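You operate a simulated robot arm through the tools that you are given. There is no shell and no other tool. Be economical: measure what you need, move in short steps, check, and stop when the job is done.

You are at the controls of a simulated robot arm. One attempt, no reset.

## Task
Charge the blue battery pack until the charger shows FULL.
Fine: pack in the bay and latch over it before the knob goes to CHARGE; knob off at the end, the pack stays latched.
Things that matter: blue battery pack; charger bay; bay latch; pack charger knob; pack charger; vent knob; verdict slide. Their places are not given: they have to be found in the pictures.

It is judged by the outcome, as a careful person would: the job done as asked, and still so three seconds after it is handed in. It fails if anything else is knocked over, pushed out of place, dropped, spilled or broken.

## Robot
A 6-joint arm with a two-finger parallel gripper, fixed in place. Base frame: the origin is at the foot of the arm, x ahead of it, y to its left, z up; the work surface is at about z = 0. Readings come in mm, degrees, newtons and seconds.
With the tool pointing down near the work surface it reaches from about 140 to 580 mm from the base axis. Its first joint turns from -66.0 to 66.0 degrees. Payload 2.1 kg.
Tool frame: the origin (TCP) lies between the finger pads and is the grasp point; the fingertips stand 30 mm ahead of it; z points along the fingers, y is the line along which they close. The gripper opens to 94 mm. The fingers are 28 mm wide and 10 mm thick; the gripper's body (50 by 96 mm) begins 55 mm behind the TCP.
Orientation is that of the tool frame in the base frame, as [roll, pitch, yaw] about the fixed x, y, z axes, in that order (R = Rz(yaw) Ry(pitch) Rx(roll)). With the fingers straight down and closing along the base's y, the tool's x points along the base's -x, its y along +y and its z along -z.

## Interface
- The arm moves only by the tool play_rows. Its argument "rows" is one flat list of numbers, 7 for each row, row after row: the shift along the tool's x, y, z in units of 300 mm (1.0 is 300 mm), then the turn, a rotation vector about the tool's x, y, z in units of 180 degrees (1.0 is 180 degrees), then the finger opening in mm, from 0 to 94. In form: [dx, dy, dz, ax, ay, az, gripper, dx, dy, dz, ax, ay, az, gripper, ...]. A call has 1 to 10 rows; each row is the pose to reach, as a shift and turn from the pose commanded when the call began, along the tool's axes at that moment. A call with a number of a shift or a turn outside -1 to 1 is refused whole. Rows are played at 5 a second. More than 50 mm and 8.6 degrees between two rows, or a gripper value outside its range, and nothing of the call is played. A pose out of reach is approached as far as the arm can. The call stops where the force on the tool passes 50 N (or 10 N more than at its start, if that is more) or the arm is blocked; 0.2 s more then pass. Each finger travels about 72 mm/s and halts on what it meets, pressing with about 40 N; the grip force reading is that of the motor and also rises with nothing between the fingers. The clock runs only during rows and for 0.2 s after the last one: add rows that repeat a pose to give the fingers time. The reply holds the time, the measured pose of the TCP, the force on the tool along the base axes, the opening and the grip force, in the units named above and with some noise.
- Cameras (640 x 400 px; columns grow to the right, rows downward): "scene" is fixed at [69.4, -385.6, 490.7]; the picture's right is [0.60, -0.80, 0.00], its down [-0.41, -0.31, -0.86] and it looks along [0.69, 0.52, -0.51] (base axes); focal length 245 px, centre (320, 200). "wrist" rides on the gripper at [-37, 0, -58] in the tool frame; the picture's right is [0.00, -1.00, 0.00], its down [0.97, 0.00, -0.24] and it looks along [0.24, 0.00, 0.97] (tool axes); focal length 218 px, centre (320, 200).
- snapshot(camera): a new picture of that camera. No time passes.
- probe_pixels(camera, pixels): there is no depth. For up to 12 entries [column, row, z] of the newest picture of that camera ("zoom" is the newest enlarged one), the place [x, y] in the base frame at which the ray of that pixel passes the height z, good to about 3 mm. No time passes.
- inspect(camera, box): a new picture of the part [left, top, right, bottom] of that camera's present view, enlarged. No time passes.
- job_done(): hands the job in; it is judged then, once.

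Keep the steps short. Do not move on a guess: measure, check each grasp and each placing, and mend mistakes. In all there are 80 turns and 54 pictures (those below and enlarged ones count). Leave the gripper open and the arm clear of the work at the hand-in unless told otherwise, and finish with a single line.

The tools are called as a command line: name --argument value ..., lists and objects as JSON in quotes. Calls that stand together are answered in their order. play_rows: Moves the arm, as the interface text tells. Its arguments: {"type":"object","properties":{"rows":{"type":"array"}},"required":["rows"]} The other tools are called the same way: snapshot (camera) takes a picture; probe_pixels (camera, pixels) gives the place at which the rays of pixels pass given heights; inspect (camera, box) takes an enlarged picture of a part of a camera's view; job_done () hands the job in.

At the start:

```text
clock: 0.0
eef_pos: [242.8, -169.8, 348.3]
tcp_rot: [-179.8, 0.0, -179.9]
wrist_force: [-0.5, -0.6, -0.6]
grip_width: 93.9
gripper_force: 0.1
```

scene: 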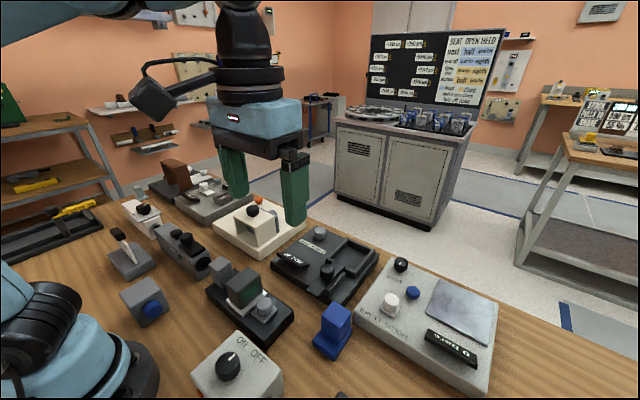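
wrist: 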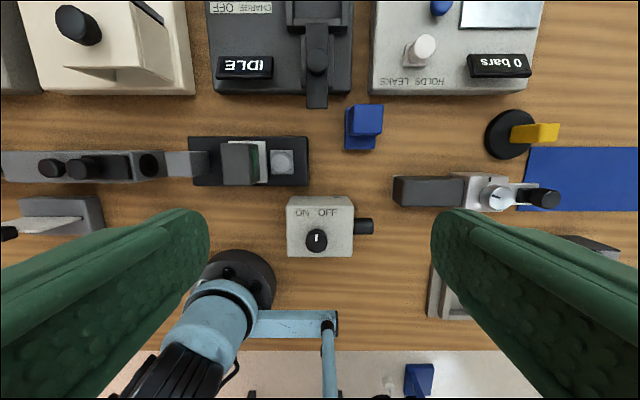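

I see a blue block near wrist pixel (363,127) and a dark charger with "IDLE" at (245,67). I'll enlarge both views for detail.

inspect --camera "scene" --box '[240, 210, 400, 370]'

inspect --camera "wrist" --box '[190, 0, 400, 160]'

```text
2.50 times, centred on (320, 290) of scene
```

zoom: 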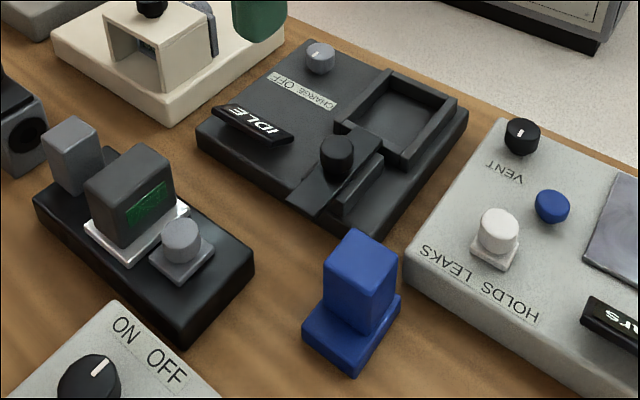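

```text
2.50 times, centred on (295, 80) of wrist
```

zoom: 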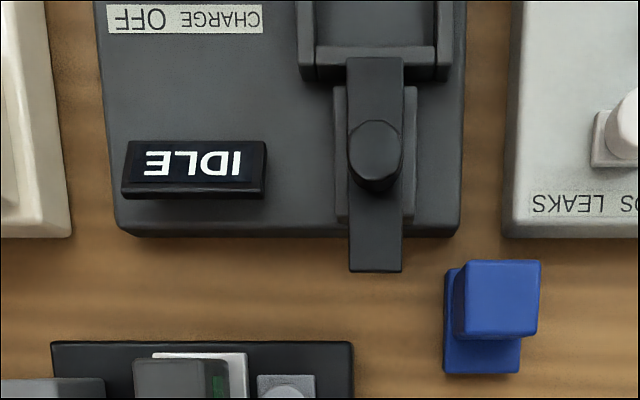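

The charger has a bay frame, a sliding latch with a peg, and a knob beyond it. I'll probe rough positions in the zoomed wrist picture.

probe_pixels --camera "zoom" --pixels '[[445, 372, 0], [520, 373, 0], [447, 268, 0], [463, 333, 50], [537, 335, 50], [540, 262, 50], [375, 155, 50], [460, 235, 20], [117, 235, 20]]'

probe_pixels --camera "scene" --pixels '[[320, 232, 30], [337, 303, 60], [323, 270, 40], [378, 255, 20], [410, 250, 35]]'

```text
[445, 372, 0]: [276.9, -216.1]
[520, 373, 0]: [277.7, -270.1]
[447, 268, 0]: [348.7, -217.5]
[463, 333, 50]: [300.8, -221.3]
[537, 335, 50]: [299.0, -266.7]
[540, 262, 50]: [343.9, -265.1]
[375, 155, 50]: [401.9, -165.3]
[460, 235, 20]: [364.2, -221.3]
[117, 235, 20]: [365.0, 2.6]
```

```text
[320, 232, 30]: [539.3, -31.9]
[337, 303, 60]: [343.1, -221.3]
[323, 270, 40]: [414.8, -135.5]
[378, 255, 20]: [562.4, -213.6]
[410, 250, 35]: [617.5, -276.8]
```

Pack is near (312,-243), charger around x 365–565, y −220..0. I'll move forward 190 mm at this height for a better look from above.

play_rows --rows '[-0.15, 0, 0, 0, 0, 0, 94, -0.3, 0, 0, 0, 0, 0, 94, -0.45, 0, 0, 0, 0, 0, 94, -0.6, 0, 0, 0, 0, 0, 94, -0.6, 0, 0, 0, 0, 0, 94]'

snapshot --camera "wrist"

```text
clock: 1.2
eef_pos: [425.1, -167.5, 348.1]
tcp_rot: [-179.9, 0.1, 180.0]
wrist_force: [0.2, 0.2, -0.3]
grip_width: 93.8
gripper_force: 0.0
```

```text
49 pictures are left
```

wrist: 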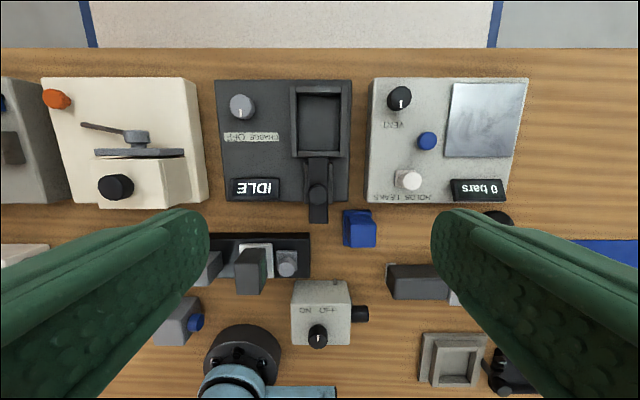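

inspect --camera "wrist" --box '[205, 70, 405, 255]'

```text
2.16 times, centred on (305, 162) of wrist
```

zoom: 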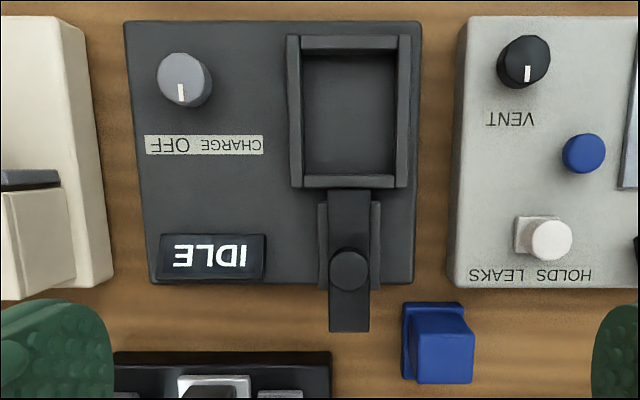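

The knob points toward OFF, and the bay frame lies ahead of the latch. I'll enlarge the charger and pack from the scene camera for heights.

inspect --camera "scene" --box '[290, 290, 370, 370]'

inspect --camera "scene" --box '[280, 220, 390, 310]'

```text
5.00 times, centred on (330, 330) of scene
```

zoom: 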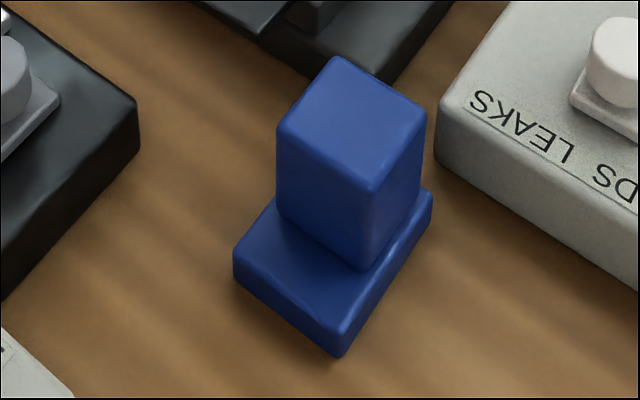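

```text
4.44 times, centred on (335, 265) of scene
```

zoom: 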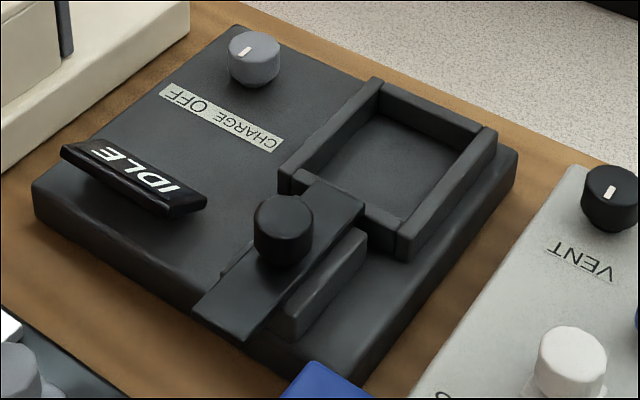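

The pack's low ledge faces −x (toward the latch side), so the orientation already suits. I'll probe its corners at several heights.

probe_pixels --camera "scene" --pixels '[[334, 361.4, 0], [313, 347, 0], [352, 335, 0], [334, 357, 15], [334, 357, 20], [313, 342.4, 15], [339, 344, 15], [339, 344, 20], [340.4, 328.4, 60], [340.4, 328.4, 50], [311.6, 315.6, 60], [351.4, 312.4, 60]]'

probe_pixels --camera "wrist" --pixels '[[342, 212, 18], [376, 246, 60], [345, 246, 60], [376, 223, 60], [345, 223, 60], [318, 196, 55], [296, 92, 45], [346, 92, 45], [296, 152, 45], [343, 152, 45], [241, 104, 45], [318, 221, 40]]'

```text
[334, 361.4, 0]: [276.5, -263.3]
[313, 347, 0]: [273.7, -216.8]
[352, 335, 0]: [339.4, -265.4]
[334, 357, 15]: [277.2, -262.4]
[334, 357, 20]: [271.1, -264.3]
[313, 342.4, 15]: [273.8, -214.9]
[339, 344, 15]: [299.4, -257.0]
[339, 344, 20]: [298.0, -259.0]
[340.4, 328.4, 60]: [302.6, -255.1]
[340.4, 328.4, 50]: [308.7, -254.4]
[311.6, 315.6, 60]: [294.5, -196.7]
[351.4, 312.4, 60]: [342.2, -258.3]
```

```text
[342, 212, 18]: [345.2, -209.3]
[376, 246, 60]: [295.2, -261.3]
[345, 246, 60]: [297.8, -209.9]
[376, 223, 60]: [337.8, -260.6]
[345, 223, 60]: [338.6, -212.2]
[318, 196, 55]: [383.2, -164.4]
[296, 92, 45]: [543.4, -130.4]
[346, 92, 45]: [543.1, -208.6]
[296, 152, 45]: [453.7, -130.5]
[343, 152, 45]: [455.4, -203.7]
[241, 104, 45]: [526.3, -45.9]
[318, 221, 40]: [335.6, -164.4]
```

Pack base ≈ x 276–340, y −264…−215; upper block centre ≈ (320,−238), about 60 high. Next I go lower over the bay for precise location.

play_rows --rows '[-0.1, 0, 0.1, 0, 0, 0, 94, -0.2, 0, 0.2, 0, 0, 0, 94, -0.2, 0, 0.33, 0, 0, 0, 94, -0.2, 0, 0.4, 0, 0, 0, 94, -0.2, 0, 0.4, 0, 0, 0, 94]'

snapshot --camera "wrist"

```text
clock: 2.4
eef_pos: [486.4, -169.7, 226.9]
tcp_rot: [-179.9, 0.1, -180.0]
wrist_force: [-0.6, -0.4, 0.4]
grip_width: 94.2
gripper_force: 0.0
```

```text
45 pictures are left
```

wrist: 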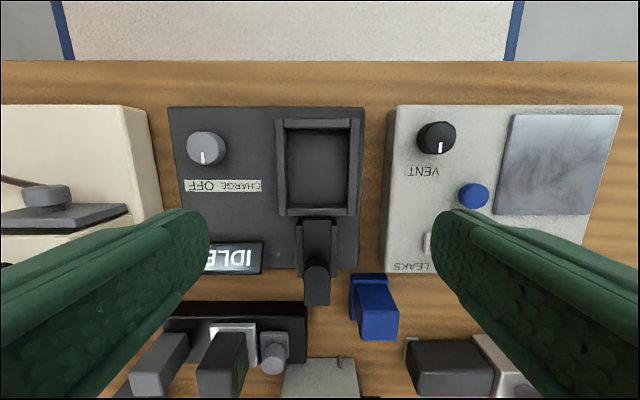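

inspect --camera "wrist" --box '[250, 100, 390, 188]'

inspect --camera "wrist" --box '[250, 185, 410, 345]'

inspect --camera "wrist" --box '[165, 105, 285, 205]'

```text
4.55 times, centred on (320, 144) of wrist
```

zoom: 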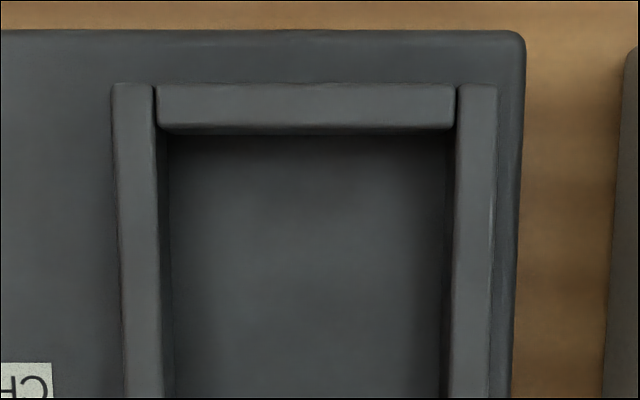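

```text
2.50 times, centred on (330, 265) of wrist
```

zoom: 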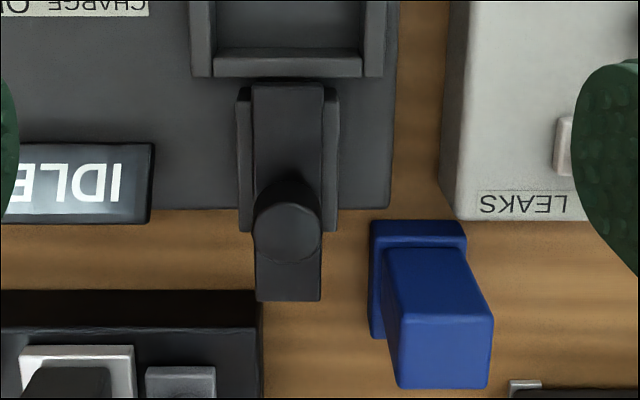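

```text
4.00 times, centred on (225, 155) of wrist
```

zoom: 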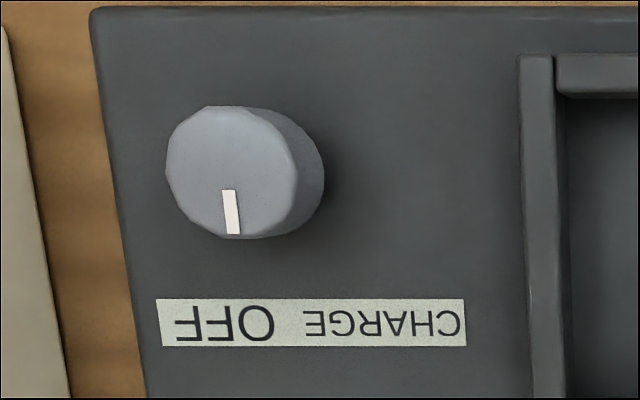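

I'll triangulate bay wall-top corners between the wrist and scene pictures.

probe_pixels --camera "wrist" --pixels '[[358.9, 119, 30], [358.9, 119, 50], [274.3, 119, 30], [274.3, 119, 50], [278, 215.8, 30], [278, 215.8, 50], [355.2, 215.8, 30], [355.2, 215.8, 50], [287, 130, 20], [348, 130, 20], [287, 204.5, 20], [347.2, 204.5, 20]]'

probe_pixels --camera "scene" --pixels '[[374.9, 248.8, 30], [374.9, 248.8, 50], [346.9, 237.5, 30], [346.9, 237.5, 50], [353, 272.2, 30], [353, 272.2, 50], [326, 258.2, 30], [326, 258.2, 50], [312.8, 257.2, 60], [312.8, 257.2, 70]]'

```text
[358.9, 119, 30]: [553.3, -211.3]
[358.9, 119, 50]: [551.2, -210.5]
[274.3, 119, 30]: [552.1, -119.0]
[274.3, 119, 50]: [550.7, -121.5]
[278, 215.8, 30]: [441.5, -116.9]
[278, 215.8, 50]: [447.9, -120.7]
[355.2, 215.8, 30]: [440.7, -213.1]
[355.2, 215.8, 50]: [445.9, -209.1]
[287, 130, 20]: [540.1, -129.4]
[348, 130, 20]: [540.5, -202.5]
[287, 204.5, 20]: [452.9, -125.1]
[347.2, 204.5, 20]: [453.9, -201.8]
```

```text
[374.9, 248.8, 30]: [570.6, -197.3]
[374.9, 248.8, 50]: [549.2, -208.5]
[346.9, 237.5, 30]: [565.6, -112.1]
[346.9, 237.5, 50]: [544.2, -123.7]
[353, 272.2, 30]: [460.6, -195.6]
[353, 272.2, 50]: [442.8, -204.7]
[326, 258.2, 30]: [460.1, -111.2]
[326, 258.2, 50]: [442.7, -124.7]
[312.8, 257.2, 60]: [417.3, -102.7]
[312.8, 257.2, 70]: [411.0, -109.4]
```

Bay: walls top z≈48, inside roughly x 456–541, y −131…−200, centre ≈ (497,−166). Now I move above the pack at (320,−239) and look again.

play_rows --rows '[0.14, -0.05, 0, 0, 0, 0, 90, 0.28, -0.1, 0, 0, 0, 0, 86, 0.42, -0.17, 0, 0, 0, 0, 80, 0.554, -0.23, 0.05, 0, 0, 0, 80, 0.554, -0.23, 0.2, 0, 0, 0, 80, 0.554, -0.23, 0.2, 0, 0, 0, 80]'

snapshot --camera "wrist"

snapshot --camera "scene"

```text
clock: 3.8
eef_pos: [320.5, -237.9, 169.9]
tcp_rot: [-179.8, 0.0, -179.8]
wrist_force: [0.2, -0.3, 0.2]
grip_width: 80.2
gripper_force: 0.1
```

```text
41 pictures are left
```

wrist: 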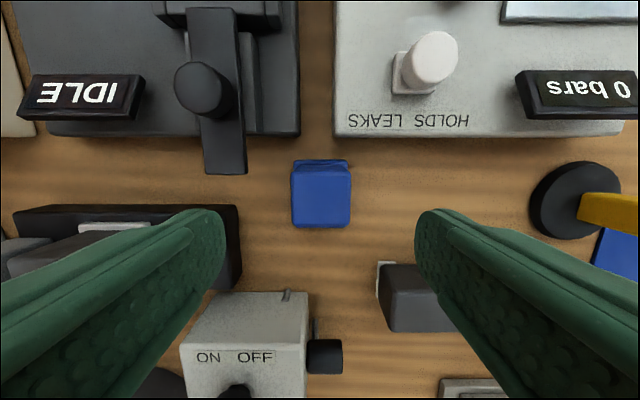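

```text
40 pictures are left
```

scene: 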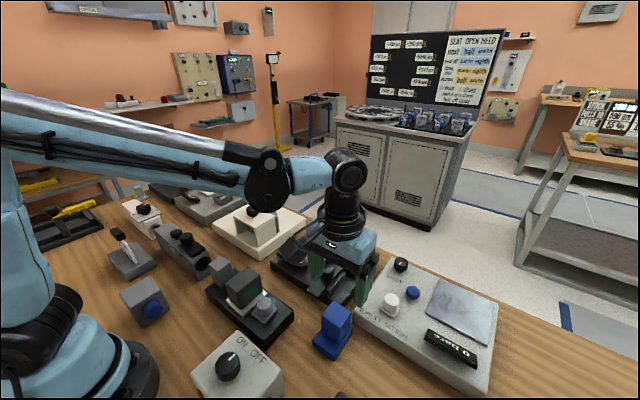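

probe_pixels --camera "wrist" --pixels '[[291, 171, 60], [351, 171, 60], [293, 227, 60], [351, 227, 60], [321, 200, 60], [239, 205, 30], [241, 205, 60], [380, 330, 50], [300, 295, 50]]'

```text
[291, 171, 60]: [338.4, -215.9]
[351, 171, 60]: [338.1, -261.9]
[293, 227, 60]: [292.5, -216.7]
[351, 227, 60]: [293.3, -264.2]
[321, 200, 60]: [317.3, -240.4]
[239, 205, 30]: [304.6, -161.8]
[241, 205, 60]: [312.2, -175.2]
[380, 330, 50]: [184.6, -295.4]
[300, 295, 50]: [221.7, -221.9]
```

Upper block spans x 293–338, y −216…−263. I descend to z≈54 around it, open at 80, without touching.

play_rows --rows '[0.008, -0.007, 0.1, 0, 0, 0, 80, 0.008, -0.007, 0.2, 0, 0, 0, 80, 0.008, -0.007, 0.3, 0, 0, 0, 80, 0.008, -0.007, 0.35, 0, 0, 0, 80, 0.008, -0.007, 0.385, 0, 0, 0, 80, 0.008, -0.007, 0.385, 0, 0, 0, 80]'

inspect --camera "scene" --box '[280, 280, 400, 380]'

```text
clock: 5.2
eef_pos: [315.8, -241.4, 54.3]
tcp_rot: [-179.9, 0.1, 179.9]
wrist_force: [0.1, -0.3, 0.4]
grip_width: 80.0
gripper_force: 0.1
```

```text
4.00 times, centred on (340, 330) of scene
```

zoom: 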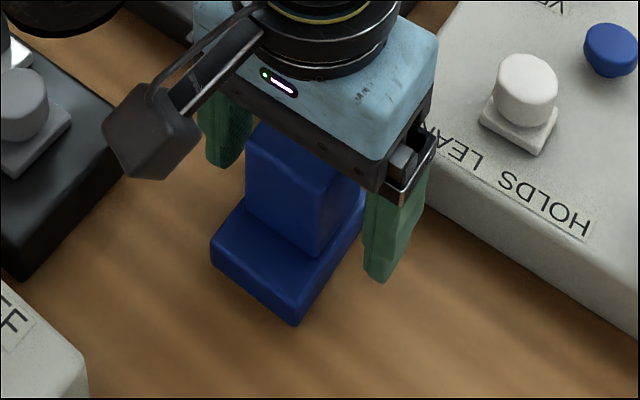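

Fingers straddle the block cleanly above the table. Now I close on it.

play_rows --rows '[0, 0, 0, 0, 0, 0, 60, 0, 0, 0, 0, 0, 0, 40, 0, 0, 0, 0, 0, 0, 36, 0, 0, 0, 0, 0, 0, 36, 0, 0, 0, 0, 0, 0, 36]'

```text
clock: 6.4
eef_pos: [315.8, -241.2, 53.6]
tcp_rot: [-179.8, 0.1, -180.0]
wrist_force: [0.1, -0.7, -0.1]
grip_width: 47.8
gripper_force: 39.8
```

It stopped at 47.8 mm with 40 N: gripped. Lift straight up about 96 mm and check.

play_rows --rows '[0, 0, -0.05, 0, 0, 0, 36, 0, 0, -0.16, 0, 0, 0, 36, 0, 0, -0.32, 0, 0, 0, 36, 0, 0, -0.32, 0, 0, 0, 36]'

inspect --camera "scene" --box '[280, 220, 420, 360]'

snapshot --camera "wrist"

```text
clock: 7.4
eef_pos: [316.4, -241.6, 148.9]
tcp_rot: [-180.0, 0.1, -180.0]
wrist_force: [-0.1, -0.1, -2.8]
grip_width: 48.1
gripper_force: 39.2
```

```text
2.86 times, centred on (350, 290) of scene
```

zoom: 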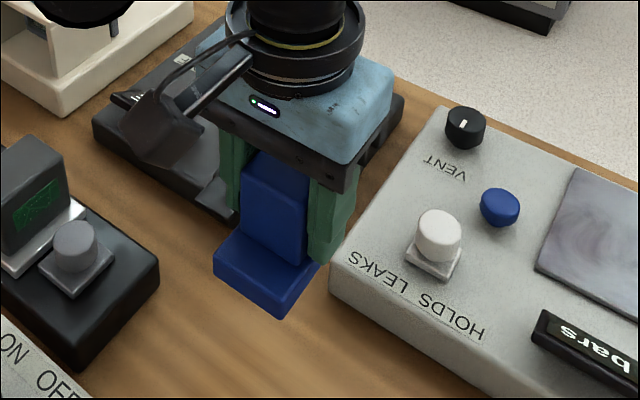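

```text
37 pictures are left
```

wrist: 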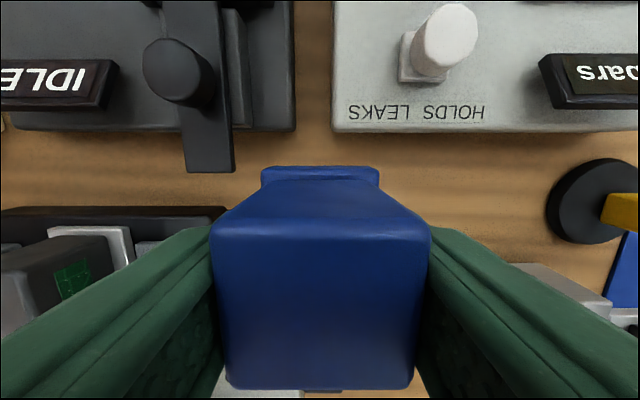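

probe_pixels --camera "wrist" --pixels '[[262, 168, 95], [378, 168, 95], [262, 180, 111], [379, 180, 111], [320, 166, 95], [211, 230, 155], [431, 230, 155]]'

probe_pixels --camera "zoom" --pixels '[[279, 317, 95], [215, 268, 95], [215, 252, 111], [279, 300, 111]]'

```text
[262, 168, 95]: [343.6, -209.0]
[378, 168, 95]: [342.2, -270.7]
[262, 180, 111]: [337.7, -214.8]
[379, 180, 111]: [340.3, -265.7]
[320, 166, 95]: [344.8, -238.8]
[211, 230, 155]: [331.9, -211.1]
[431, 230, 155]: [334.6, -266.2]
```

```text
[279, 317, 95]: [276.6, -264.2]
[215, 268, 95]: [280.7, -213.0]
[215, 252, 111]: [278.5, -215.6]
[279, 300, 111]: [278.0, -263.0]
```

Pack held level; its base spans TCP −39…+25 in x, centred in y. I carry it, raised, to above the bay: TCP (504,−167).

play_rows --rows '[0, 0, -0.1, 0, 0, 0, 36, -0.13, 0.05, -0.1, 0, 0, 0, 36, -0.26, 0.1, -0.1, 0, 0, 0, 36, -0.39, 0.15, -0.1, 0, 0, 0, 36, -0.52, 0.2, -0.1, 0, 0, 0, 36, -0.625, 0.249, -0.1, 0, 0, 0, 36, -0.625, 0.249, -0.1, 0, 0, 0, 36]'

snapshot --camera "wrist"

inspect --camera "scene" --box '[280, 170, 400, 290]'

```text
clock: 9.0
eef_pos: [504.5, -165.3, 177.9]
tcp_rot: [-179.8, 0.1, 180.0]
wrist_force: [-0.4, 0.0, -2.8]
grip_width: 48.0
gripper_force: 39.8
```

```text
36 pictures are left
```

wrist: 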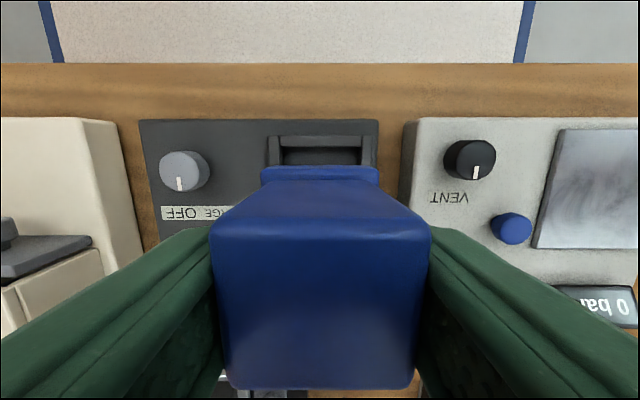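

```text
3.33 times, centred on (340, 230) of scene
```

zoom: 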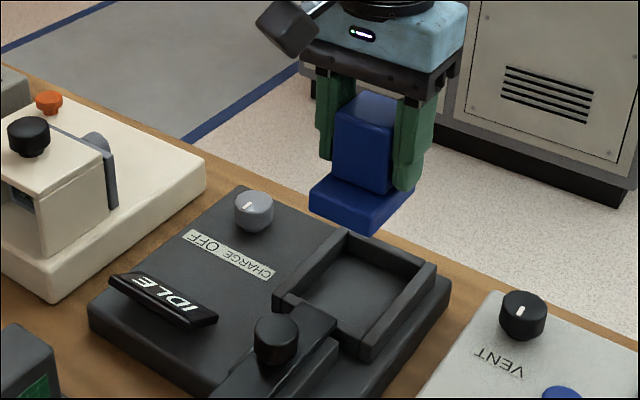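

Bay's far wall top is visible (inner edges cols ~281 and 362). I probe to confirm the y alignment.

probe_pixels --camera "wrist" --pixels '[[267, 136, 48], [281, 137, 48], [362, 137, 48], [376, 136, 48], [281, 149, 48], [362, 149, 48], [262, 168, 124], [378, 168, 124]]'

probe_pixels --camera "zoom" --pixels '[[345, 230, 48], [436, 265, 48], [365, 360, 48], [274, 296, 48], [355, 242, 48], [422, 270, 48], [368, 345, 48]]'

```text
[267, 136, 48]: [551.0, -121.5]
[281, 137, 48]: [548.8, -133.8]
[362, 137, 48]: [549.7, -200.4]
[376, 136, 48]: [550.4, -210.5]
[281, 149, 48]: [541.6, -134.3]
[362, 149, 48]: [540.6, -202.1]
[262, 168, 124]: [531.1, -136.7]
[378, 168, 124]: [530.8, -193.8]
```

```text
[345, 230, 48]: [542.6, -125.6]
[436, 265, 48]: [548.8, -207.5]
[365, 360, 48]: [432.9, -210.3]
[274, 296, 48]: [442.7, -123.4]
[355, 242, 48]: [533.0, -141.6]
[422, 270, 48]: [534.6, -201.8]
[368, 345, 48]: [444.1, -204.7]
```

Aligned within a couple of mm. Descend to z≈100, just inside the wall tops.

play_rows --rows '[0, -0.005, 0.1, 0, 0, 0, 36, 0, -0.005, 0.19, 0, 0, 0, 36, 0, -0.005, 0.24, 0, 0, 0, 36, 0, -0.005, 0.26, 0, 0, 0, 36, 0, -0.005, 0.26, 0, 0, 0, 36]'

inspect --camera "scene" --box '[290, 190, 390, 290]'

```text
clock: 10.2
eef_pos: [503.5, -167.4, 101.0]
tcp_rot: [-179.9, 0.0, -180.0]
wrist_force: [-0.4, -0.3, -2.0]
grip_width: 48.0
gripper_force: 39.5
```

```text
4.00 times, centred on (340, 240) of scene
```

zoom: 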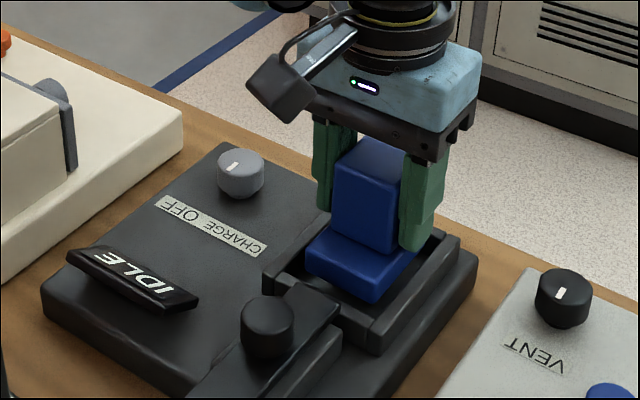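

Pack is entering the bay centred. I lower in small steps watching force.

play_rows --rows '[0, 0, 0.012, 0, 0, 0, 36, 0, 0, 0.024, 0, 0, 0, 36, 0, 0, 0.036, 0, 0, 0, 36, 0, 0, 0.047, 0, 0, 0, 36, 0, 0, 0.047, 0, 0, 0, 36]'

```text
clock: 11.4
eef_pos: [502.5, -168.6, 87.2]
tcp_rot: [-179.9, 0.1, -179.9]
wrist_force: [-0.7, -0.2, -2.0]
grip_width: 48.4
gripper_force: 39.8
```

play_rows --rows '[-0.003, 0.004, 0.008, 0, 0, 0, 36, -0.003, 0.004, 0.014, 0, 0, 0, 36, -0.003, 0.004, 0.02, 0, 0, 0, 36, -0.003, 0.004, 0.02, 0, 0, 0, 36]'

inspect --camera "scene" --box '[290, 190, 390, 290]'

```text
clock: 12.4
eef_pos: [504.2, -169.0, 81.6]
tcp_rot: [-179.8, 0.1, 179.9]
wrist_force: [-1.4, -4.3, 37.9]
grip_width: 48.3
gripper_force: 39.8
```

```text
4.00 times, centred on (340, 240) of scene
```

zoom: 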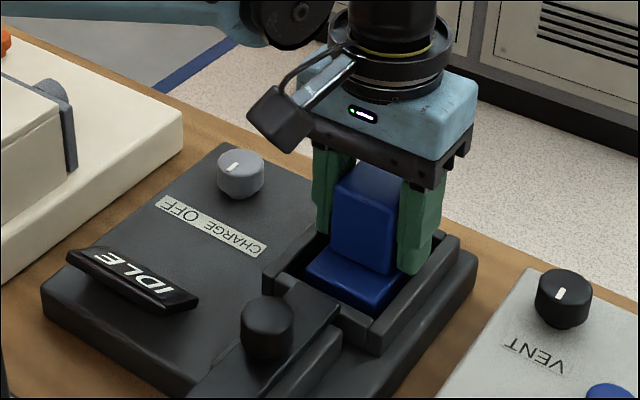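

Contact at z≈82 with the base below the wall tops: seated. I ease up 1 mm, open slightly, then rise.

play_rows --rows '[0, 0, -0.004, 0, 0, 0, 40, 0, 0, -0.004, 0, 0, 0, 56, 0, 0, -0.004, 0, 0, 0, 60, 0, 0, -0.004, 0, 0, 0, 60]'

play_rows --rows '[0, 0, -0.1, 0, 0, 0, 60, 0, 0, -0.25, 0, 0, 0, 60, 0, 0, -0.4, 0, 0, 0, 60, 0, 0, -0.4, 0, 0, 0, 60]'

snapshot --camera "wrist"

inspect --camera "scene" --box '[290, 200, 390, 300]'

```text
clock: 13.4
eef_pos: [504.2, -167.3, 83.0]
tcp_rot: [180.0, 0.1, -179.9]
wrist_force: [-0.1, 0.2, 0.7]
grip_width: 60.2
gripper_force: 0.1
```

```text
clock: 14.4
eef_pos: [505.5, -166.1, 202.5]
tcp_rot: [-179.9, 0.1, -179.9]
wrist_force: [-0.1, -0.3, -0.1]
grip_width: 59.5
gripper_force: 0.0
```

```text
32 pictures are left
```

wrist: 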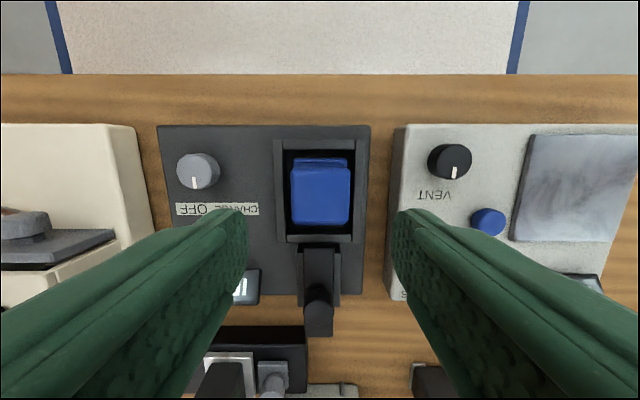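

```text
4.00 times, centred on (340, 250) of scene
```

zoom: 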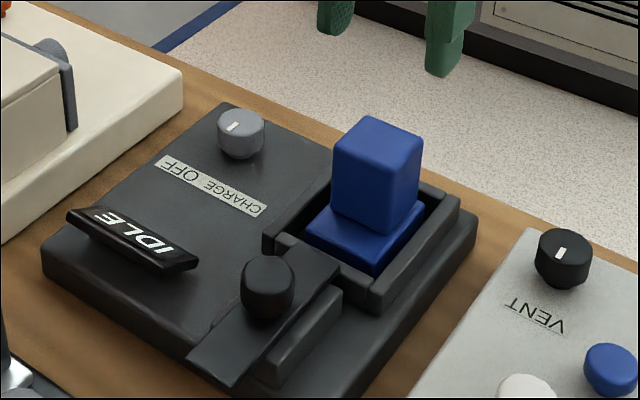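

Pack sits upright in the bay, ledge toward the latch. Next I move back above the latch peg to measure it.

play_rows --rows '[0.14, 0, 0, 0, 0, 0, 60, 0.28, 0, 0, 0, 0, 0, 60, 0.42, 0, 0, 0, 0, 0, 60, 0.42, 0, 0, 0, 0, 0, 60]'

inspect --camera "wrist" --box '[240, 60, 400, 220]'

snapshot --camera "scene"

```text
clock: 15.4
eef_pos: [378.2, -168.8, 201.2]
tcp_rot: [-180.0, 0.0, -179.9]
wrist_force: [-0.5, 0.0, -0.4]
grip_width: 59.9
gripper_force: 0.1
```

```text
2.50 times, centred on (320, 140) of wrist
```

zoom: 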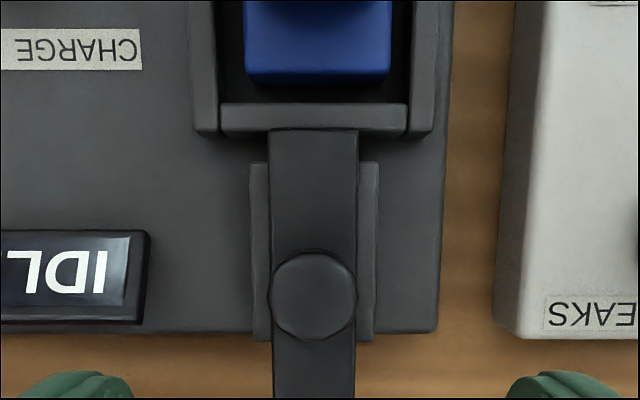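

```text
29 pictures are left
```

scene: 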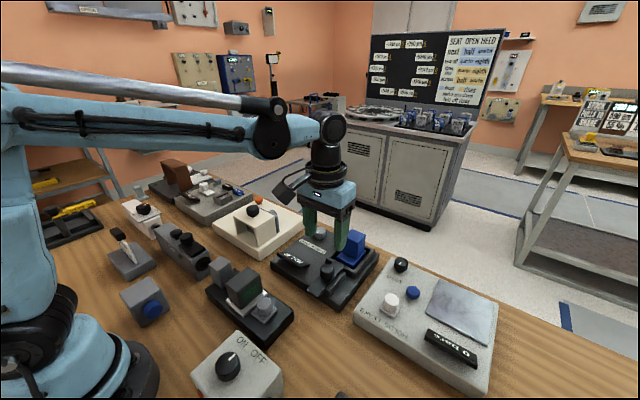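

probe_pixels --camera "zoom" --pixels '[[313, 297, 60], [313, 297, 70], [313, 297, 80], [271, 297, 75], [355, 297, 75], [270, 132, 55], [358, 132, 55], [220, 132, 48], [408, 132, 48], [245, 82, 44]]'

probe_pixels --camera "scene" --pixels '[[326.75, 268, 60], [326.75, 268, 70], [326.75, 268, 80], [326.75, 268, 90]]'

```text
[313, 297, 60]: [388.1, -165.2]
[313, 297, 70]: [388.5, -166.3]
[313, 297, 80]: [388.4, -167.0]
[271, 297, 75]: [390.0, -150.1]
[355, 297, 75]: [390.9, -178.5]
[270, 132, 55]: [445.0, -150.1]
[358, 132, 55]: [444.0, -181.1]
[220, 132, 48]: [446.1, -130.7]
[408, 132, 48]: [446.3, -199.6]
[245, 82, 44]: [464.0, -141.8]
```

```text
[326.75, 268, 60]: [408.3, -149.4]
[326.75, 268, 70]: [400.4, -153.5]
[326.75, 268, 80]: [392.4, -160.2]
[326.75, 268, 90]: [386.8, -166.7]
```

Peg: centre (388,−166), Ø28, top z≈84; bar tip at x≈444. I descend around the peg to z=92.

play_rows --rows '[-0.033, 0.007, 0.1, 0, 0, 0, 60, -0.033, 0.007, 0.2, 0, 0, 0, 60, -0.033, 0.007, 0.3, 0, 0, 0, 60, -0.033, 0.007, 0.364, 0, 0, 0, 60, -0.033, 0.007, 0.364, 0, 0, 0, 60]'

inspect --camera "scene" --box '[280, 200, 380, 300]'

```text
clock: 16.6
eef_pos: [387.2, -164.2, 92.7]
tcp_rot: [-179.8, 0.0, -179.9]
wrist_force: [0.0, -0.2, 0.8]
grip_width: 59.8
gripper_force: 0.1
```

```text
4.00 times, centred on (330, 250) of scene
```

zoom: 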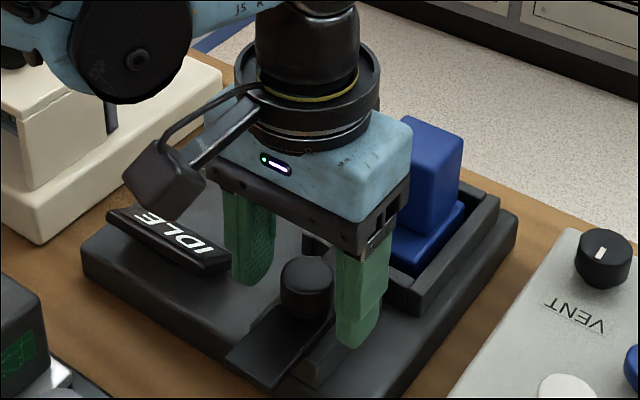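

Fingers straddle the peg. Close on it.

play_rows --rows '[0, 0, 0, 0, 0, 0, 45, 0, 0, 0, 0, 0, 0, 30, 0, 0, 0, 0, 0, 0, 20, 0, 0, 0, 0, 0, 0, 20, 0, 0, 0, 0, 0, 0, 20]'

```text
clock: 17.8
eef_pos: [387.9, -165.1, 93.8]
tcp_rot: [-179.9, 0.1, 180.0]
wrist_force: [0.2, -7.7, -3.8]
grip_width: 28.4
gripper_force: 44.8
```

Gripped at 28.4 mm, matching the peg. Slide it +x in 5 mm steps, 25 mm first.

play_rows --rows '[-0.017, 0, 0, 0, 0, 0, 20, -0.033, 0, 0, 0, 0, 0, 20, -0.05, 0, 0, 0, 0, 0, 20, -0.067, 0, 0, 0, 0, 0, 20, -0.083, 0, 0, 0, 0, 0, 20, -0.083, 0, 0, 0, 0, 0, 20]'

inspect --camera "scene" --box '[290, 200, 390, 300]'

```text
clock: 19.2
eef_pos: [413.0, -165.0, 92.6]
tcp_rot: [-179.6, 0.0, 179.9]
wrist_force: [0.2, -24.1, 37.6]
grip_width: 28.6
gripper_force: 44.9
```

```text
4.00 times, centred on (340, 250) of scene
```

zoom: 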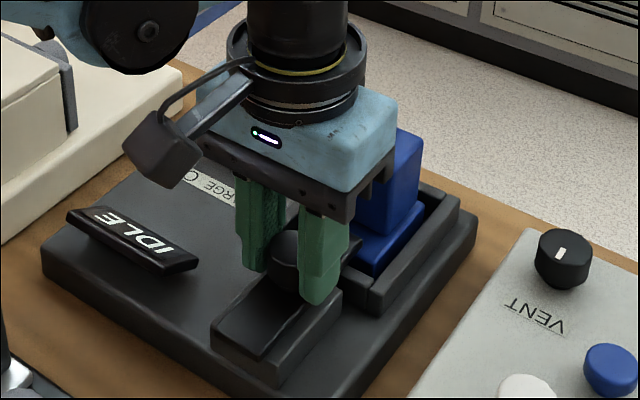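

The bar slid, but there's sideways/vertical load (−24 y, +38 z). I relieve by ~1 mm and go on with 8 mm more.

play_rows --rows '[0, -0.003, -0.004, 0, 0, 0, 20, -0.013, -0.003, -0.004, 0, 0, 0, 20, -0.027, -0.003, -0.004, 0, 0, 0, 20, -0.027, -0.003, -0.004, 0, 0, 0, 20]'

inspect --camera "scene" --box '[290, 200, 390, 300]'

```text
clock: 20.2
eef_pos: [419.6, -165.3, 93.5]
tcp_rot: [-179.8, -0.2, -180.0]
wrist_force: [-20.9, -12.5, 12.3]
grip_width: 28.3
gripper_force: 44.9
```

```text
4.00 times, centred on (340, 250) of scene
```

zoom: 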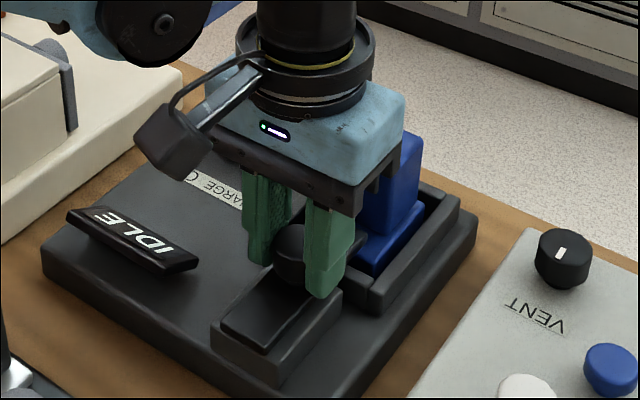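

−21 N along x: something resists now at 31–32 mm travel. I nudge 3 mm more to learn whether it is the end stop.

play_rows --rows '[-0.005, -0.002, -0.001, 0, 0, 0, 20, -0.01, -0.002, -0.001, 0, 0, 0, 20, -0.01, -0.002, -0.001, 0, 0, 0, 20]'

```text
clock: 21.0
eef_pos: [421.1, -165.8, 92.7]
tcp_rot: [180.0, -0.7, -180.0]
wrist_force: [-40.1, -7.7, -4.4]
grip_width: 28.3
gripper_force: 44.9
```

Force climbs without motion: that's the end stop (pack alone would slide). I ease off the command ~3 mm and open the fingers.

play_rows --rows '[0.006, 0, 0, 0, 0, 0, 20, 0.009, 0, 0, 0, 0, 0, 20, 0.009, 0, 0, 0, 0, 0, 40, 0.009, 0, 0, 0, 0, 0, 56, 0.009, 0, 0, 0, 0, 0, 56]'

play_rows --rows '[0, 0, -0.1, 0, 0, 0, 56, 0, 0, -0.25, 0, 0, 0, 56, -0.02, 0, -0.4, 0, 0, 0, 56, -0.02, 0, -0.4, 0, 0, 0, 56]'

snapshot --camera "wrist"

inspect --camera "scene" --box '[290, 200, 390, 300]'

```text
clock: 22.2
eef_pos: [422.3, -166.1, 93.5]
tcp_rot: [-180.0, 0.1, -179.9]
wrist_force: [-0.6, -0.5, -0.8]
grip_width: 55.9
gripper_force: 0.1
```

```text
clock: 23.2
eef_pos: [429.3, -164.5, 215.2]
tcp_rot: [-179.9, 0.1, -179.9]
wrist_force: [-0.9, -0.1, 0.4]
grip_width: 55.5
gripper_force: 0.0
```

```text
25 pictures are left
```

wrist: 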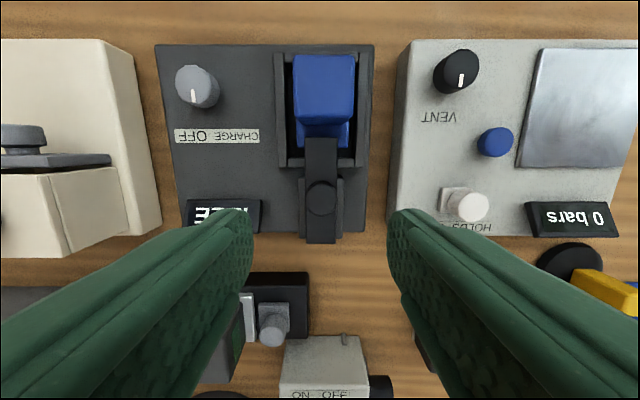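

```text
4.00 times, centred on (340, 250) of scene
```

zoom: 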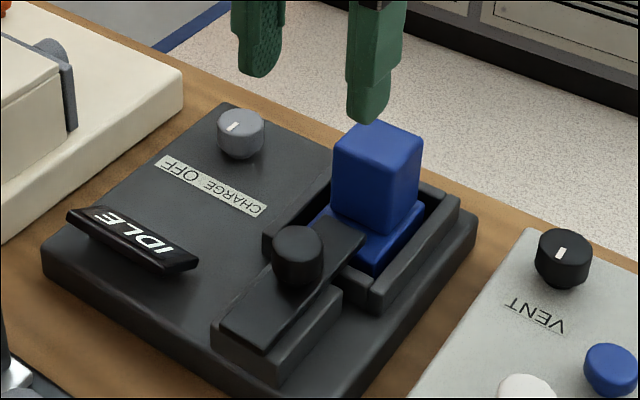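

Latch bar now lies over the pack's ledge. Next I move above the knob (~526,−46) to measure it.

play_rows --rows '[-0.08, 0.12, 0, 0, 0, 0, 60, -0.16, 0.24, 0, 0, 0, 0, 64, -0.24, 0.38, 0, 0, 0, 0, 66, -0.24, 0.38, 0, 0, 0, 0, 66]'

inspect --camera "wrist" --box '[260, 80, 420, 240]'

snapshot --camera "scene"

```text
clock: 24.2
eef_pos: [501.1, -51.1, 216.2]
tcp_rot: [-179.9, 0.0, -180.0]
wrist_force: [0.2, 0.2, 0.5]
grip_width: 65.8
gripper_force: 0.0
```

```text
2.50 times, centred on (340, 160) of wrist
```

zoom: 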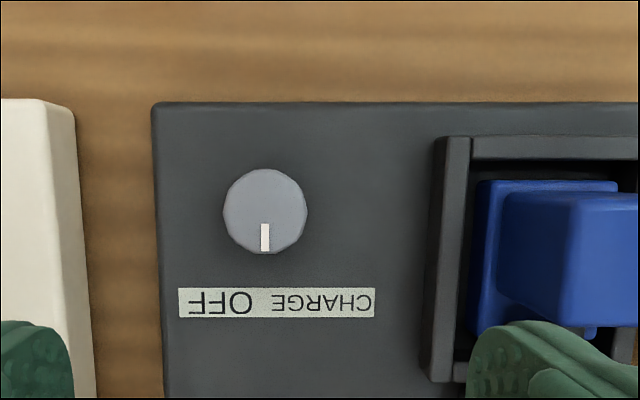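

```text
22 pictures are left
```

scene: 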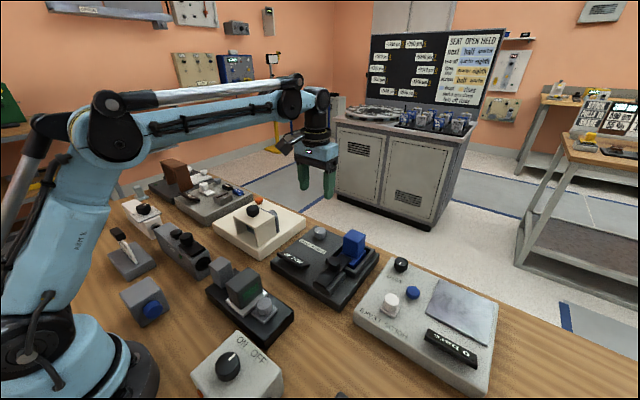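

probe_pixels --camera "zoom" --pixels '[[265, 212, 50], [265, 212, 60], [265, 212, 70], [222, 212, 58], [308, 212, 58]]'

probe_pixels --camera "scene" --pixels '[[320.2, 230, 50], [320.2, 230, 60], [320.2, 230, 70]]'

```text
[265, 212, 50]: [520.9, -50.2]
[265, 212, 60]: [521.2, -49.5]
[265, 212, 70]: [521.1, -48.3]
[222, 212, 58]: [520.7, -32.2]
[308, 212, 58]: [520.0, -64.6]
```

```text
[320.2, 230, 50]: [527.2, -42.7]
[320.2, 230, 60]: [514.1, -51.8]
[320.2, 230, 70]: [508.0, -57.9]
```

Knob: centre (520.5,−49.5), Ø≈32, top z≈56, pointer toward −x. I descend around it to z≈66.

play_rows --rows '[-0.065, 0.005, 0.12, 0, 0, 0, 60, -0.065, 0.005, 0.25, 0, 0, 0, 56, -0.065, 0.005, 0.38, 0, 0, 0, 56, -0.065, 0.005, 0.45, 0, 0, 0, 56, -0.065, 0.005, 0.5, 0, 0, 0, 56, -0.065, 0.005, 0.5, 0, 0, 0, 56]'

inspect --camera "scene" --box '[280, 190, 380, 290]'

```text
clock: 25.6
eef_pos: [519.5, -48.7, 63.5]
tcp_rot: [-179.8, 0.1, -179.9]
wrist_force: [-0.1, -0.3, -0.2]
grip_width: 55.8
gripper_force: 0.0
```

```text
4.00 times, centred on (330, 240) of scene
```

zoom: 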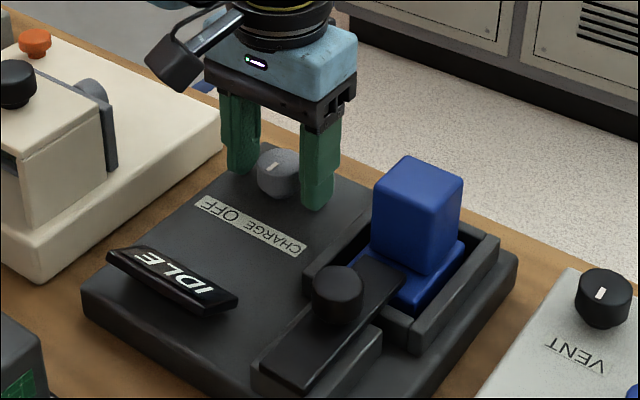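

Fingers straddle the knob with tips clear of the plate. Close.

play_rows --rows '[0, 0, 0, 0, 0, 0, 42, 0, 0, 0, 0, 0, 0, 30, 0, 0, 0, 0, 0, 0, 24, 0, 0, 0, 0, 0, 0, 24]'

```text
clock: 26.6
eef_pos: [519.4, -49.4, 64.2]
tcp_rot: [180.0, 0.1, -180.0]
wrist_force: [1.4, -4.6, -4.4]
grip_width: 33.3
gripper_force: 45.1
```

Gripped at 33 mm. I turn 32° counter-clockwise seen from above (toward the CHARGE label) and check the display.

play_rows --rows '[0, 0, 0, 0, 0, -0.045, 24, 0, 0, 0, 0, 0, -0.09, 24, 0, 0, 0, 0, 0, -0.135, 24, 0, 0, 0, 0, 0, -0.18, 24, 0, 0, 0, 0, 0, -0.18, 24]'

inspect --camera "scene" --box '[280, 190, 380, 290]'

```text
clock: 27.8
eef_pos: [519.2, -49.5, 63.7]
tcp_rot: [-179.8, 0.2, -147.5]
wrist_force: [13.6, -2.0, 13.3]
grip_width: 33.2
gripper_force: 44.8
```

```text
4.00 times, centred on (330, 240) of scene
```

zoom: 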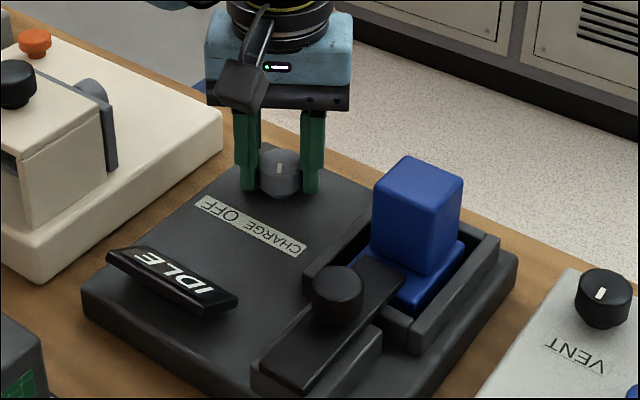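

Knob follows without being blocked; still IDLE. Turn 28° more.

play_rows --rows '[0, 0, 0, 0, 0, -0.04, 24, 0, 0, 0, 0, 0, -0.08, 24, 0, 0, 0, 0, 0, -0.12, 24, 0, 0, 0, 0, 0, -0.155, 24, 0, 0, 0, 0, 0, -0.155, 24]'

inspect --camera "scene" --box '[280, 190, 380, 290]'

```text
clock: 29.0
eef_pos: [519.6, -50.6, 64.1]
tcp_rot: [-179.7, 0.3, -119.5]
wrist_force: [18.8, 1.3, 11.3]
grip_width: 33.6
gripper_force: 45.1
```

```text
4.00 times, centred on (330, 240) of scene
```

zoom: 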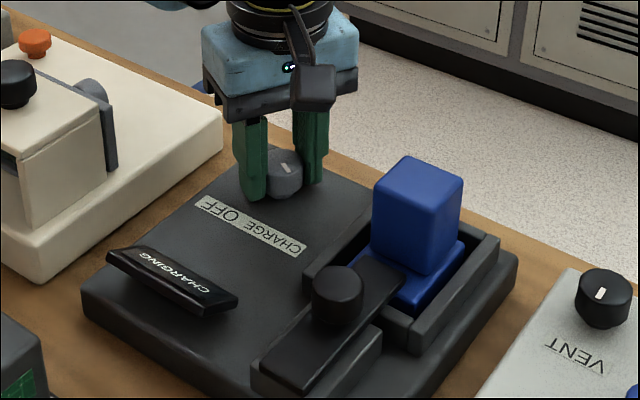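

Display shows CHARGING. I hold still and let time pass.

play_rows --rows '[0, 0, 0, 0, 0, 0, 24, 0, 0, 0, 0, 0, 0, 24, 0, 0, 0, 0, 0, 0, 24, 0, 0, 0, 0, 0, 0, 24, 0, 0, 0, 0, 0, 0, 24, 0, 0, 0, 0, 0, 0, 24, 0, 0, 0, 0, 0, 0, 24, 0, 0, 0, 0, 0, 0, 24, 0, 0, 0, 0, 0, 0, 24, 0, 0, 0, 0, 0, 0, 24]'

play_rows --rows '[0, 0, 0, 0, 0, 0, 24, 0, 0, 0, 0, 0, 0, 24, 0, 0, 0, 0, 0, 0, 24, 0, 0, 0, 0, 0, 0, 24, 0, 0, 0, 0, 0, 0, 24, 0, 0, 0, 0, 0, 0, 24, 0, 0, 0, 0, 0, 0, 24, 0, 0, 0, 0, 0, 0, 24, 0, 0, 0, 0, 0, 0, 24, 0, 0, 0, 0, 0, 0, 24]'

inspect --camera "scene" --box '[280, 190, 380, 290]'

```text
clock: 31.2
eef_pos: [519.3, -49.9, 64.6]
tcp_rot: [-179.5, 0.2, -119.6]
wrist_force: [19.4, 9.1, 10.7]
grip_width: 33.4
gripper_force: 44.8
```

```text
clock: 33.4
eef_pos: [519.7, -49.0, 64.0]
tcp_rot: [-179.6, 0.1, -119.7]
wrist_force: [19.9, 11.7, 7.7]
grip_width: 33.6
gripper_force: 45.3
```

```text
4.00 times, centred on (330, 240) of scene
```

zoom: 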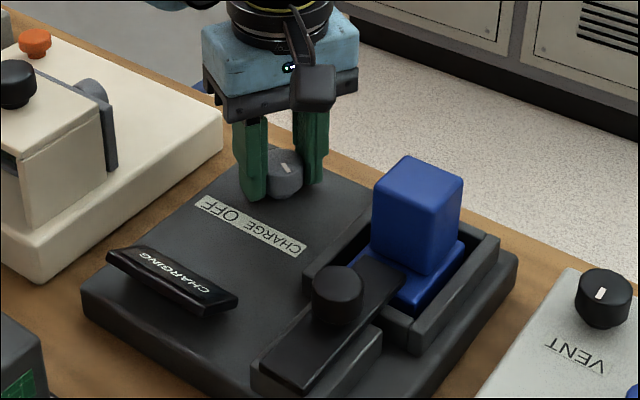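

Still CHARGING after ~4.5 s. Wait about 6.6 s more.

play_rows --rows '[0, 0, 0, 0, 0, 0, 24, 0, 0, 0, 0, 0, 0, 24, 0, 0, 0, 0, 0, 0, 24, 0, 0, 0, 0, 0, 0, 24, 0, 0, 0, 0, 0, 0, 24, 0, 0, 0, 0, 0, 0, 24, 0, 0, 0, 0, 0, 0, 24, 0, 0, 0, 0, 0, 0, 24, 0, 0, 0, 0, 0, 0, 24, 0, 0, 0, 0, 0, 0, 24]'

play_rows --rows '[0, 0, 0, 0, 0, 0, 24, 0, 0, 0, 0, 0, 0, 24, 0, 0, 0, 0, 0, 0, 24, 0, 0, 0, 0, 0, 0, 24, 0, 0, 0, 0, 0, 0, 24, 0, 0, 0, 0, 0, 0, 24, 0, 0, 0, 0, 0, 0, 24, 0, 0, 0, 0, 0, 0, 24, 0, 0, 0, 0, 0, 0, 24, 0, 0, 0, 0, 0, 0, 24]'

play_rows --rows '[0, 0, 0, 0, 0, 0, 24, 0, 0, 0, 0, 0, 0, 24, 0, 0, 0, 0, 0, 0, 24, 0, 0, 0, 0, 0, 0, 24, 0, 0, 0, 0, 0, 0, 24, 0, 0, 0, 0, 0, 0, 24, 0, 0, 0, 0, 0, 0, 24, 0, 0, 0, 0, 0, 0, 24, 0, 0, 0, 0, 0, 0, 24, 0, 0, 0, 0, 0, 0, 24]'

inspect --camera "scene" --box '[280, 190, 380, 290]'

```text
clock: 35.6
eef_pos: [519.2, -50.4, 65.3]
tcp_rot: [-179.5, 0.2, -119.5]
wrist_force: [19.2, 10.7, 4.4]
grip_width: 33.3
gripper_force: 44.7
```

```text
clock: 37.8
eef_pos: [519.0, -51.3, 63.9]
tcp_rot: [-179.6, 0.1, -119.7]
wrist_force: [18.8, 9.8, 2.4]
grip_width: 33.5
gripper_force: 44.9
```

```text
clock: 40.0
eef_pos: [519.5, -50.8, 64.7]
tcp_rot: [-179.7, 0.1, -119.6]
wrist_force: [19.5, 6.9, 1.3]
grip_width: 33.2
gripper_force: 45.4
```

```text
4.00 times, centred on (330, 240) of scene
```

zoom: 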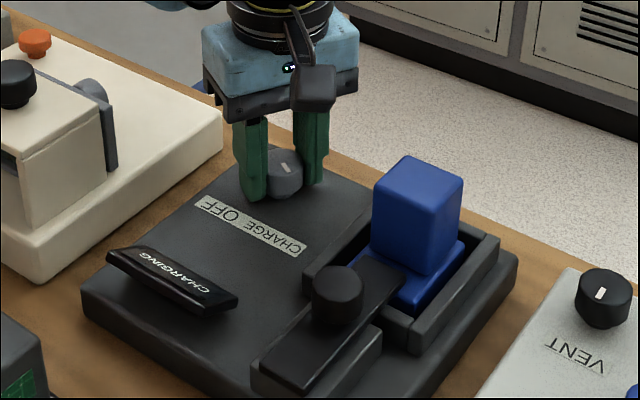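

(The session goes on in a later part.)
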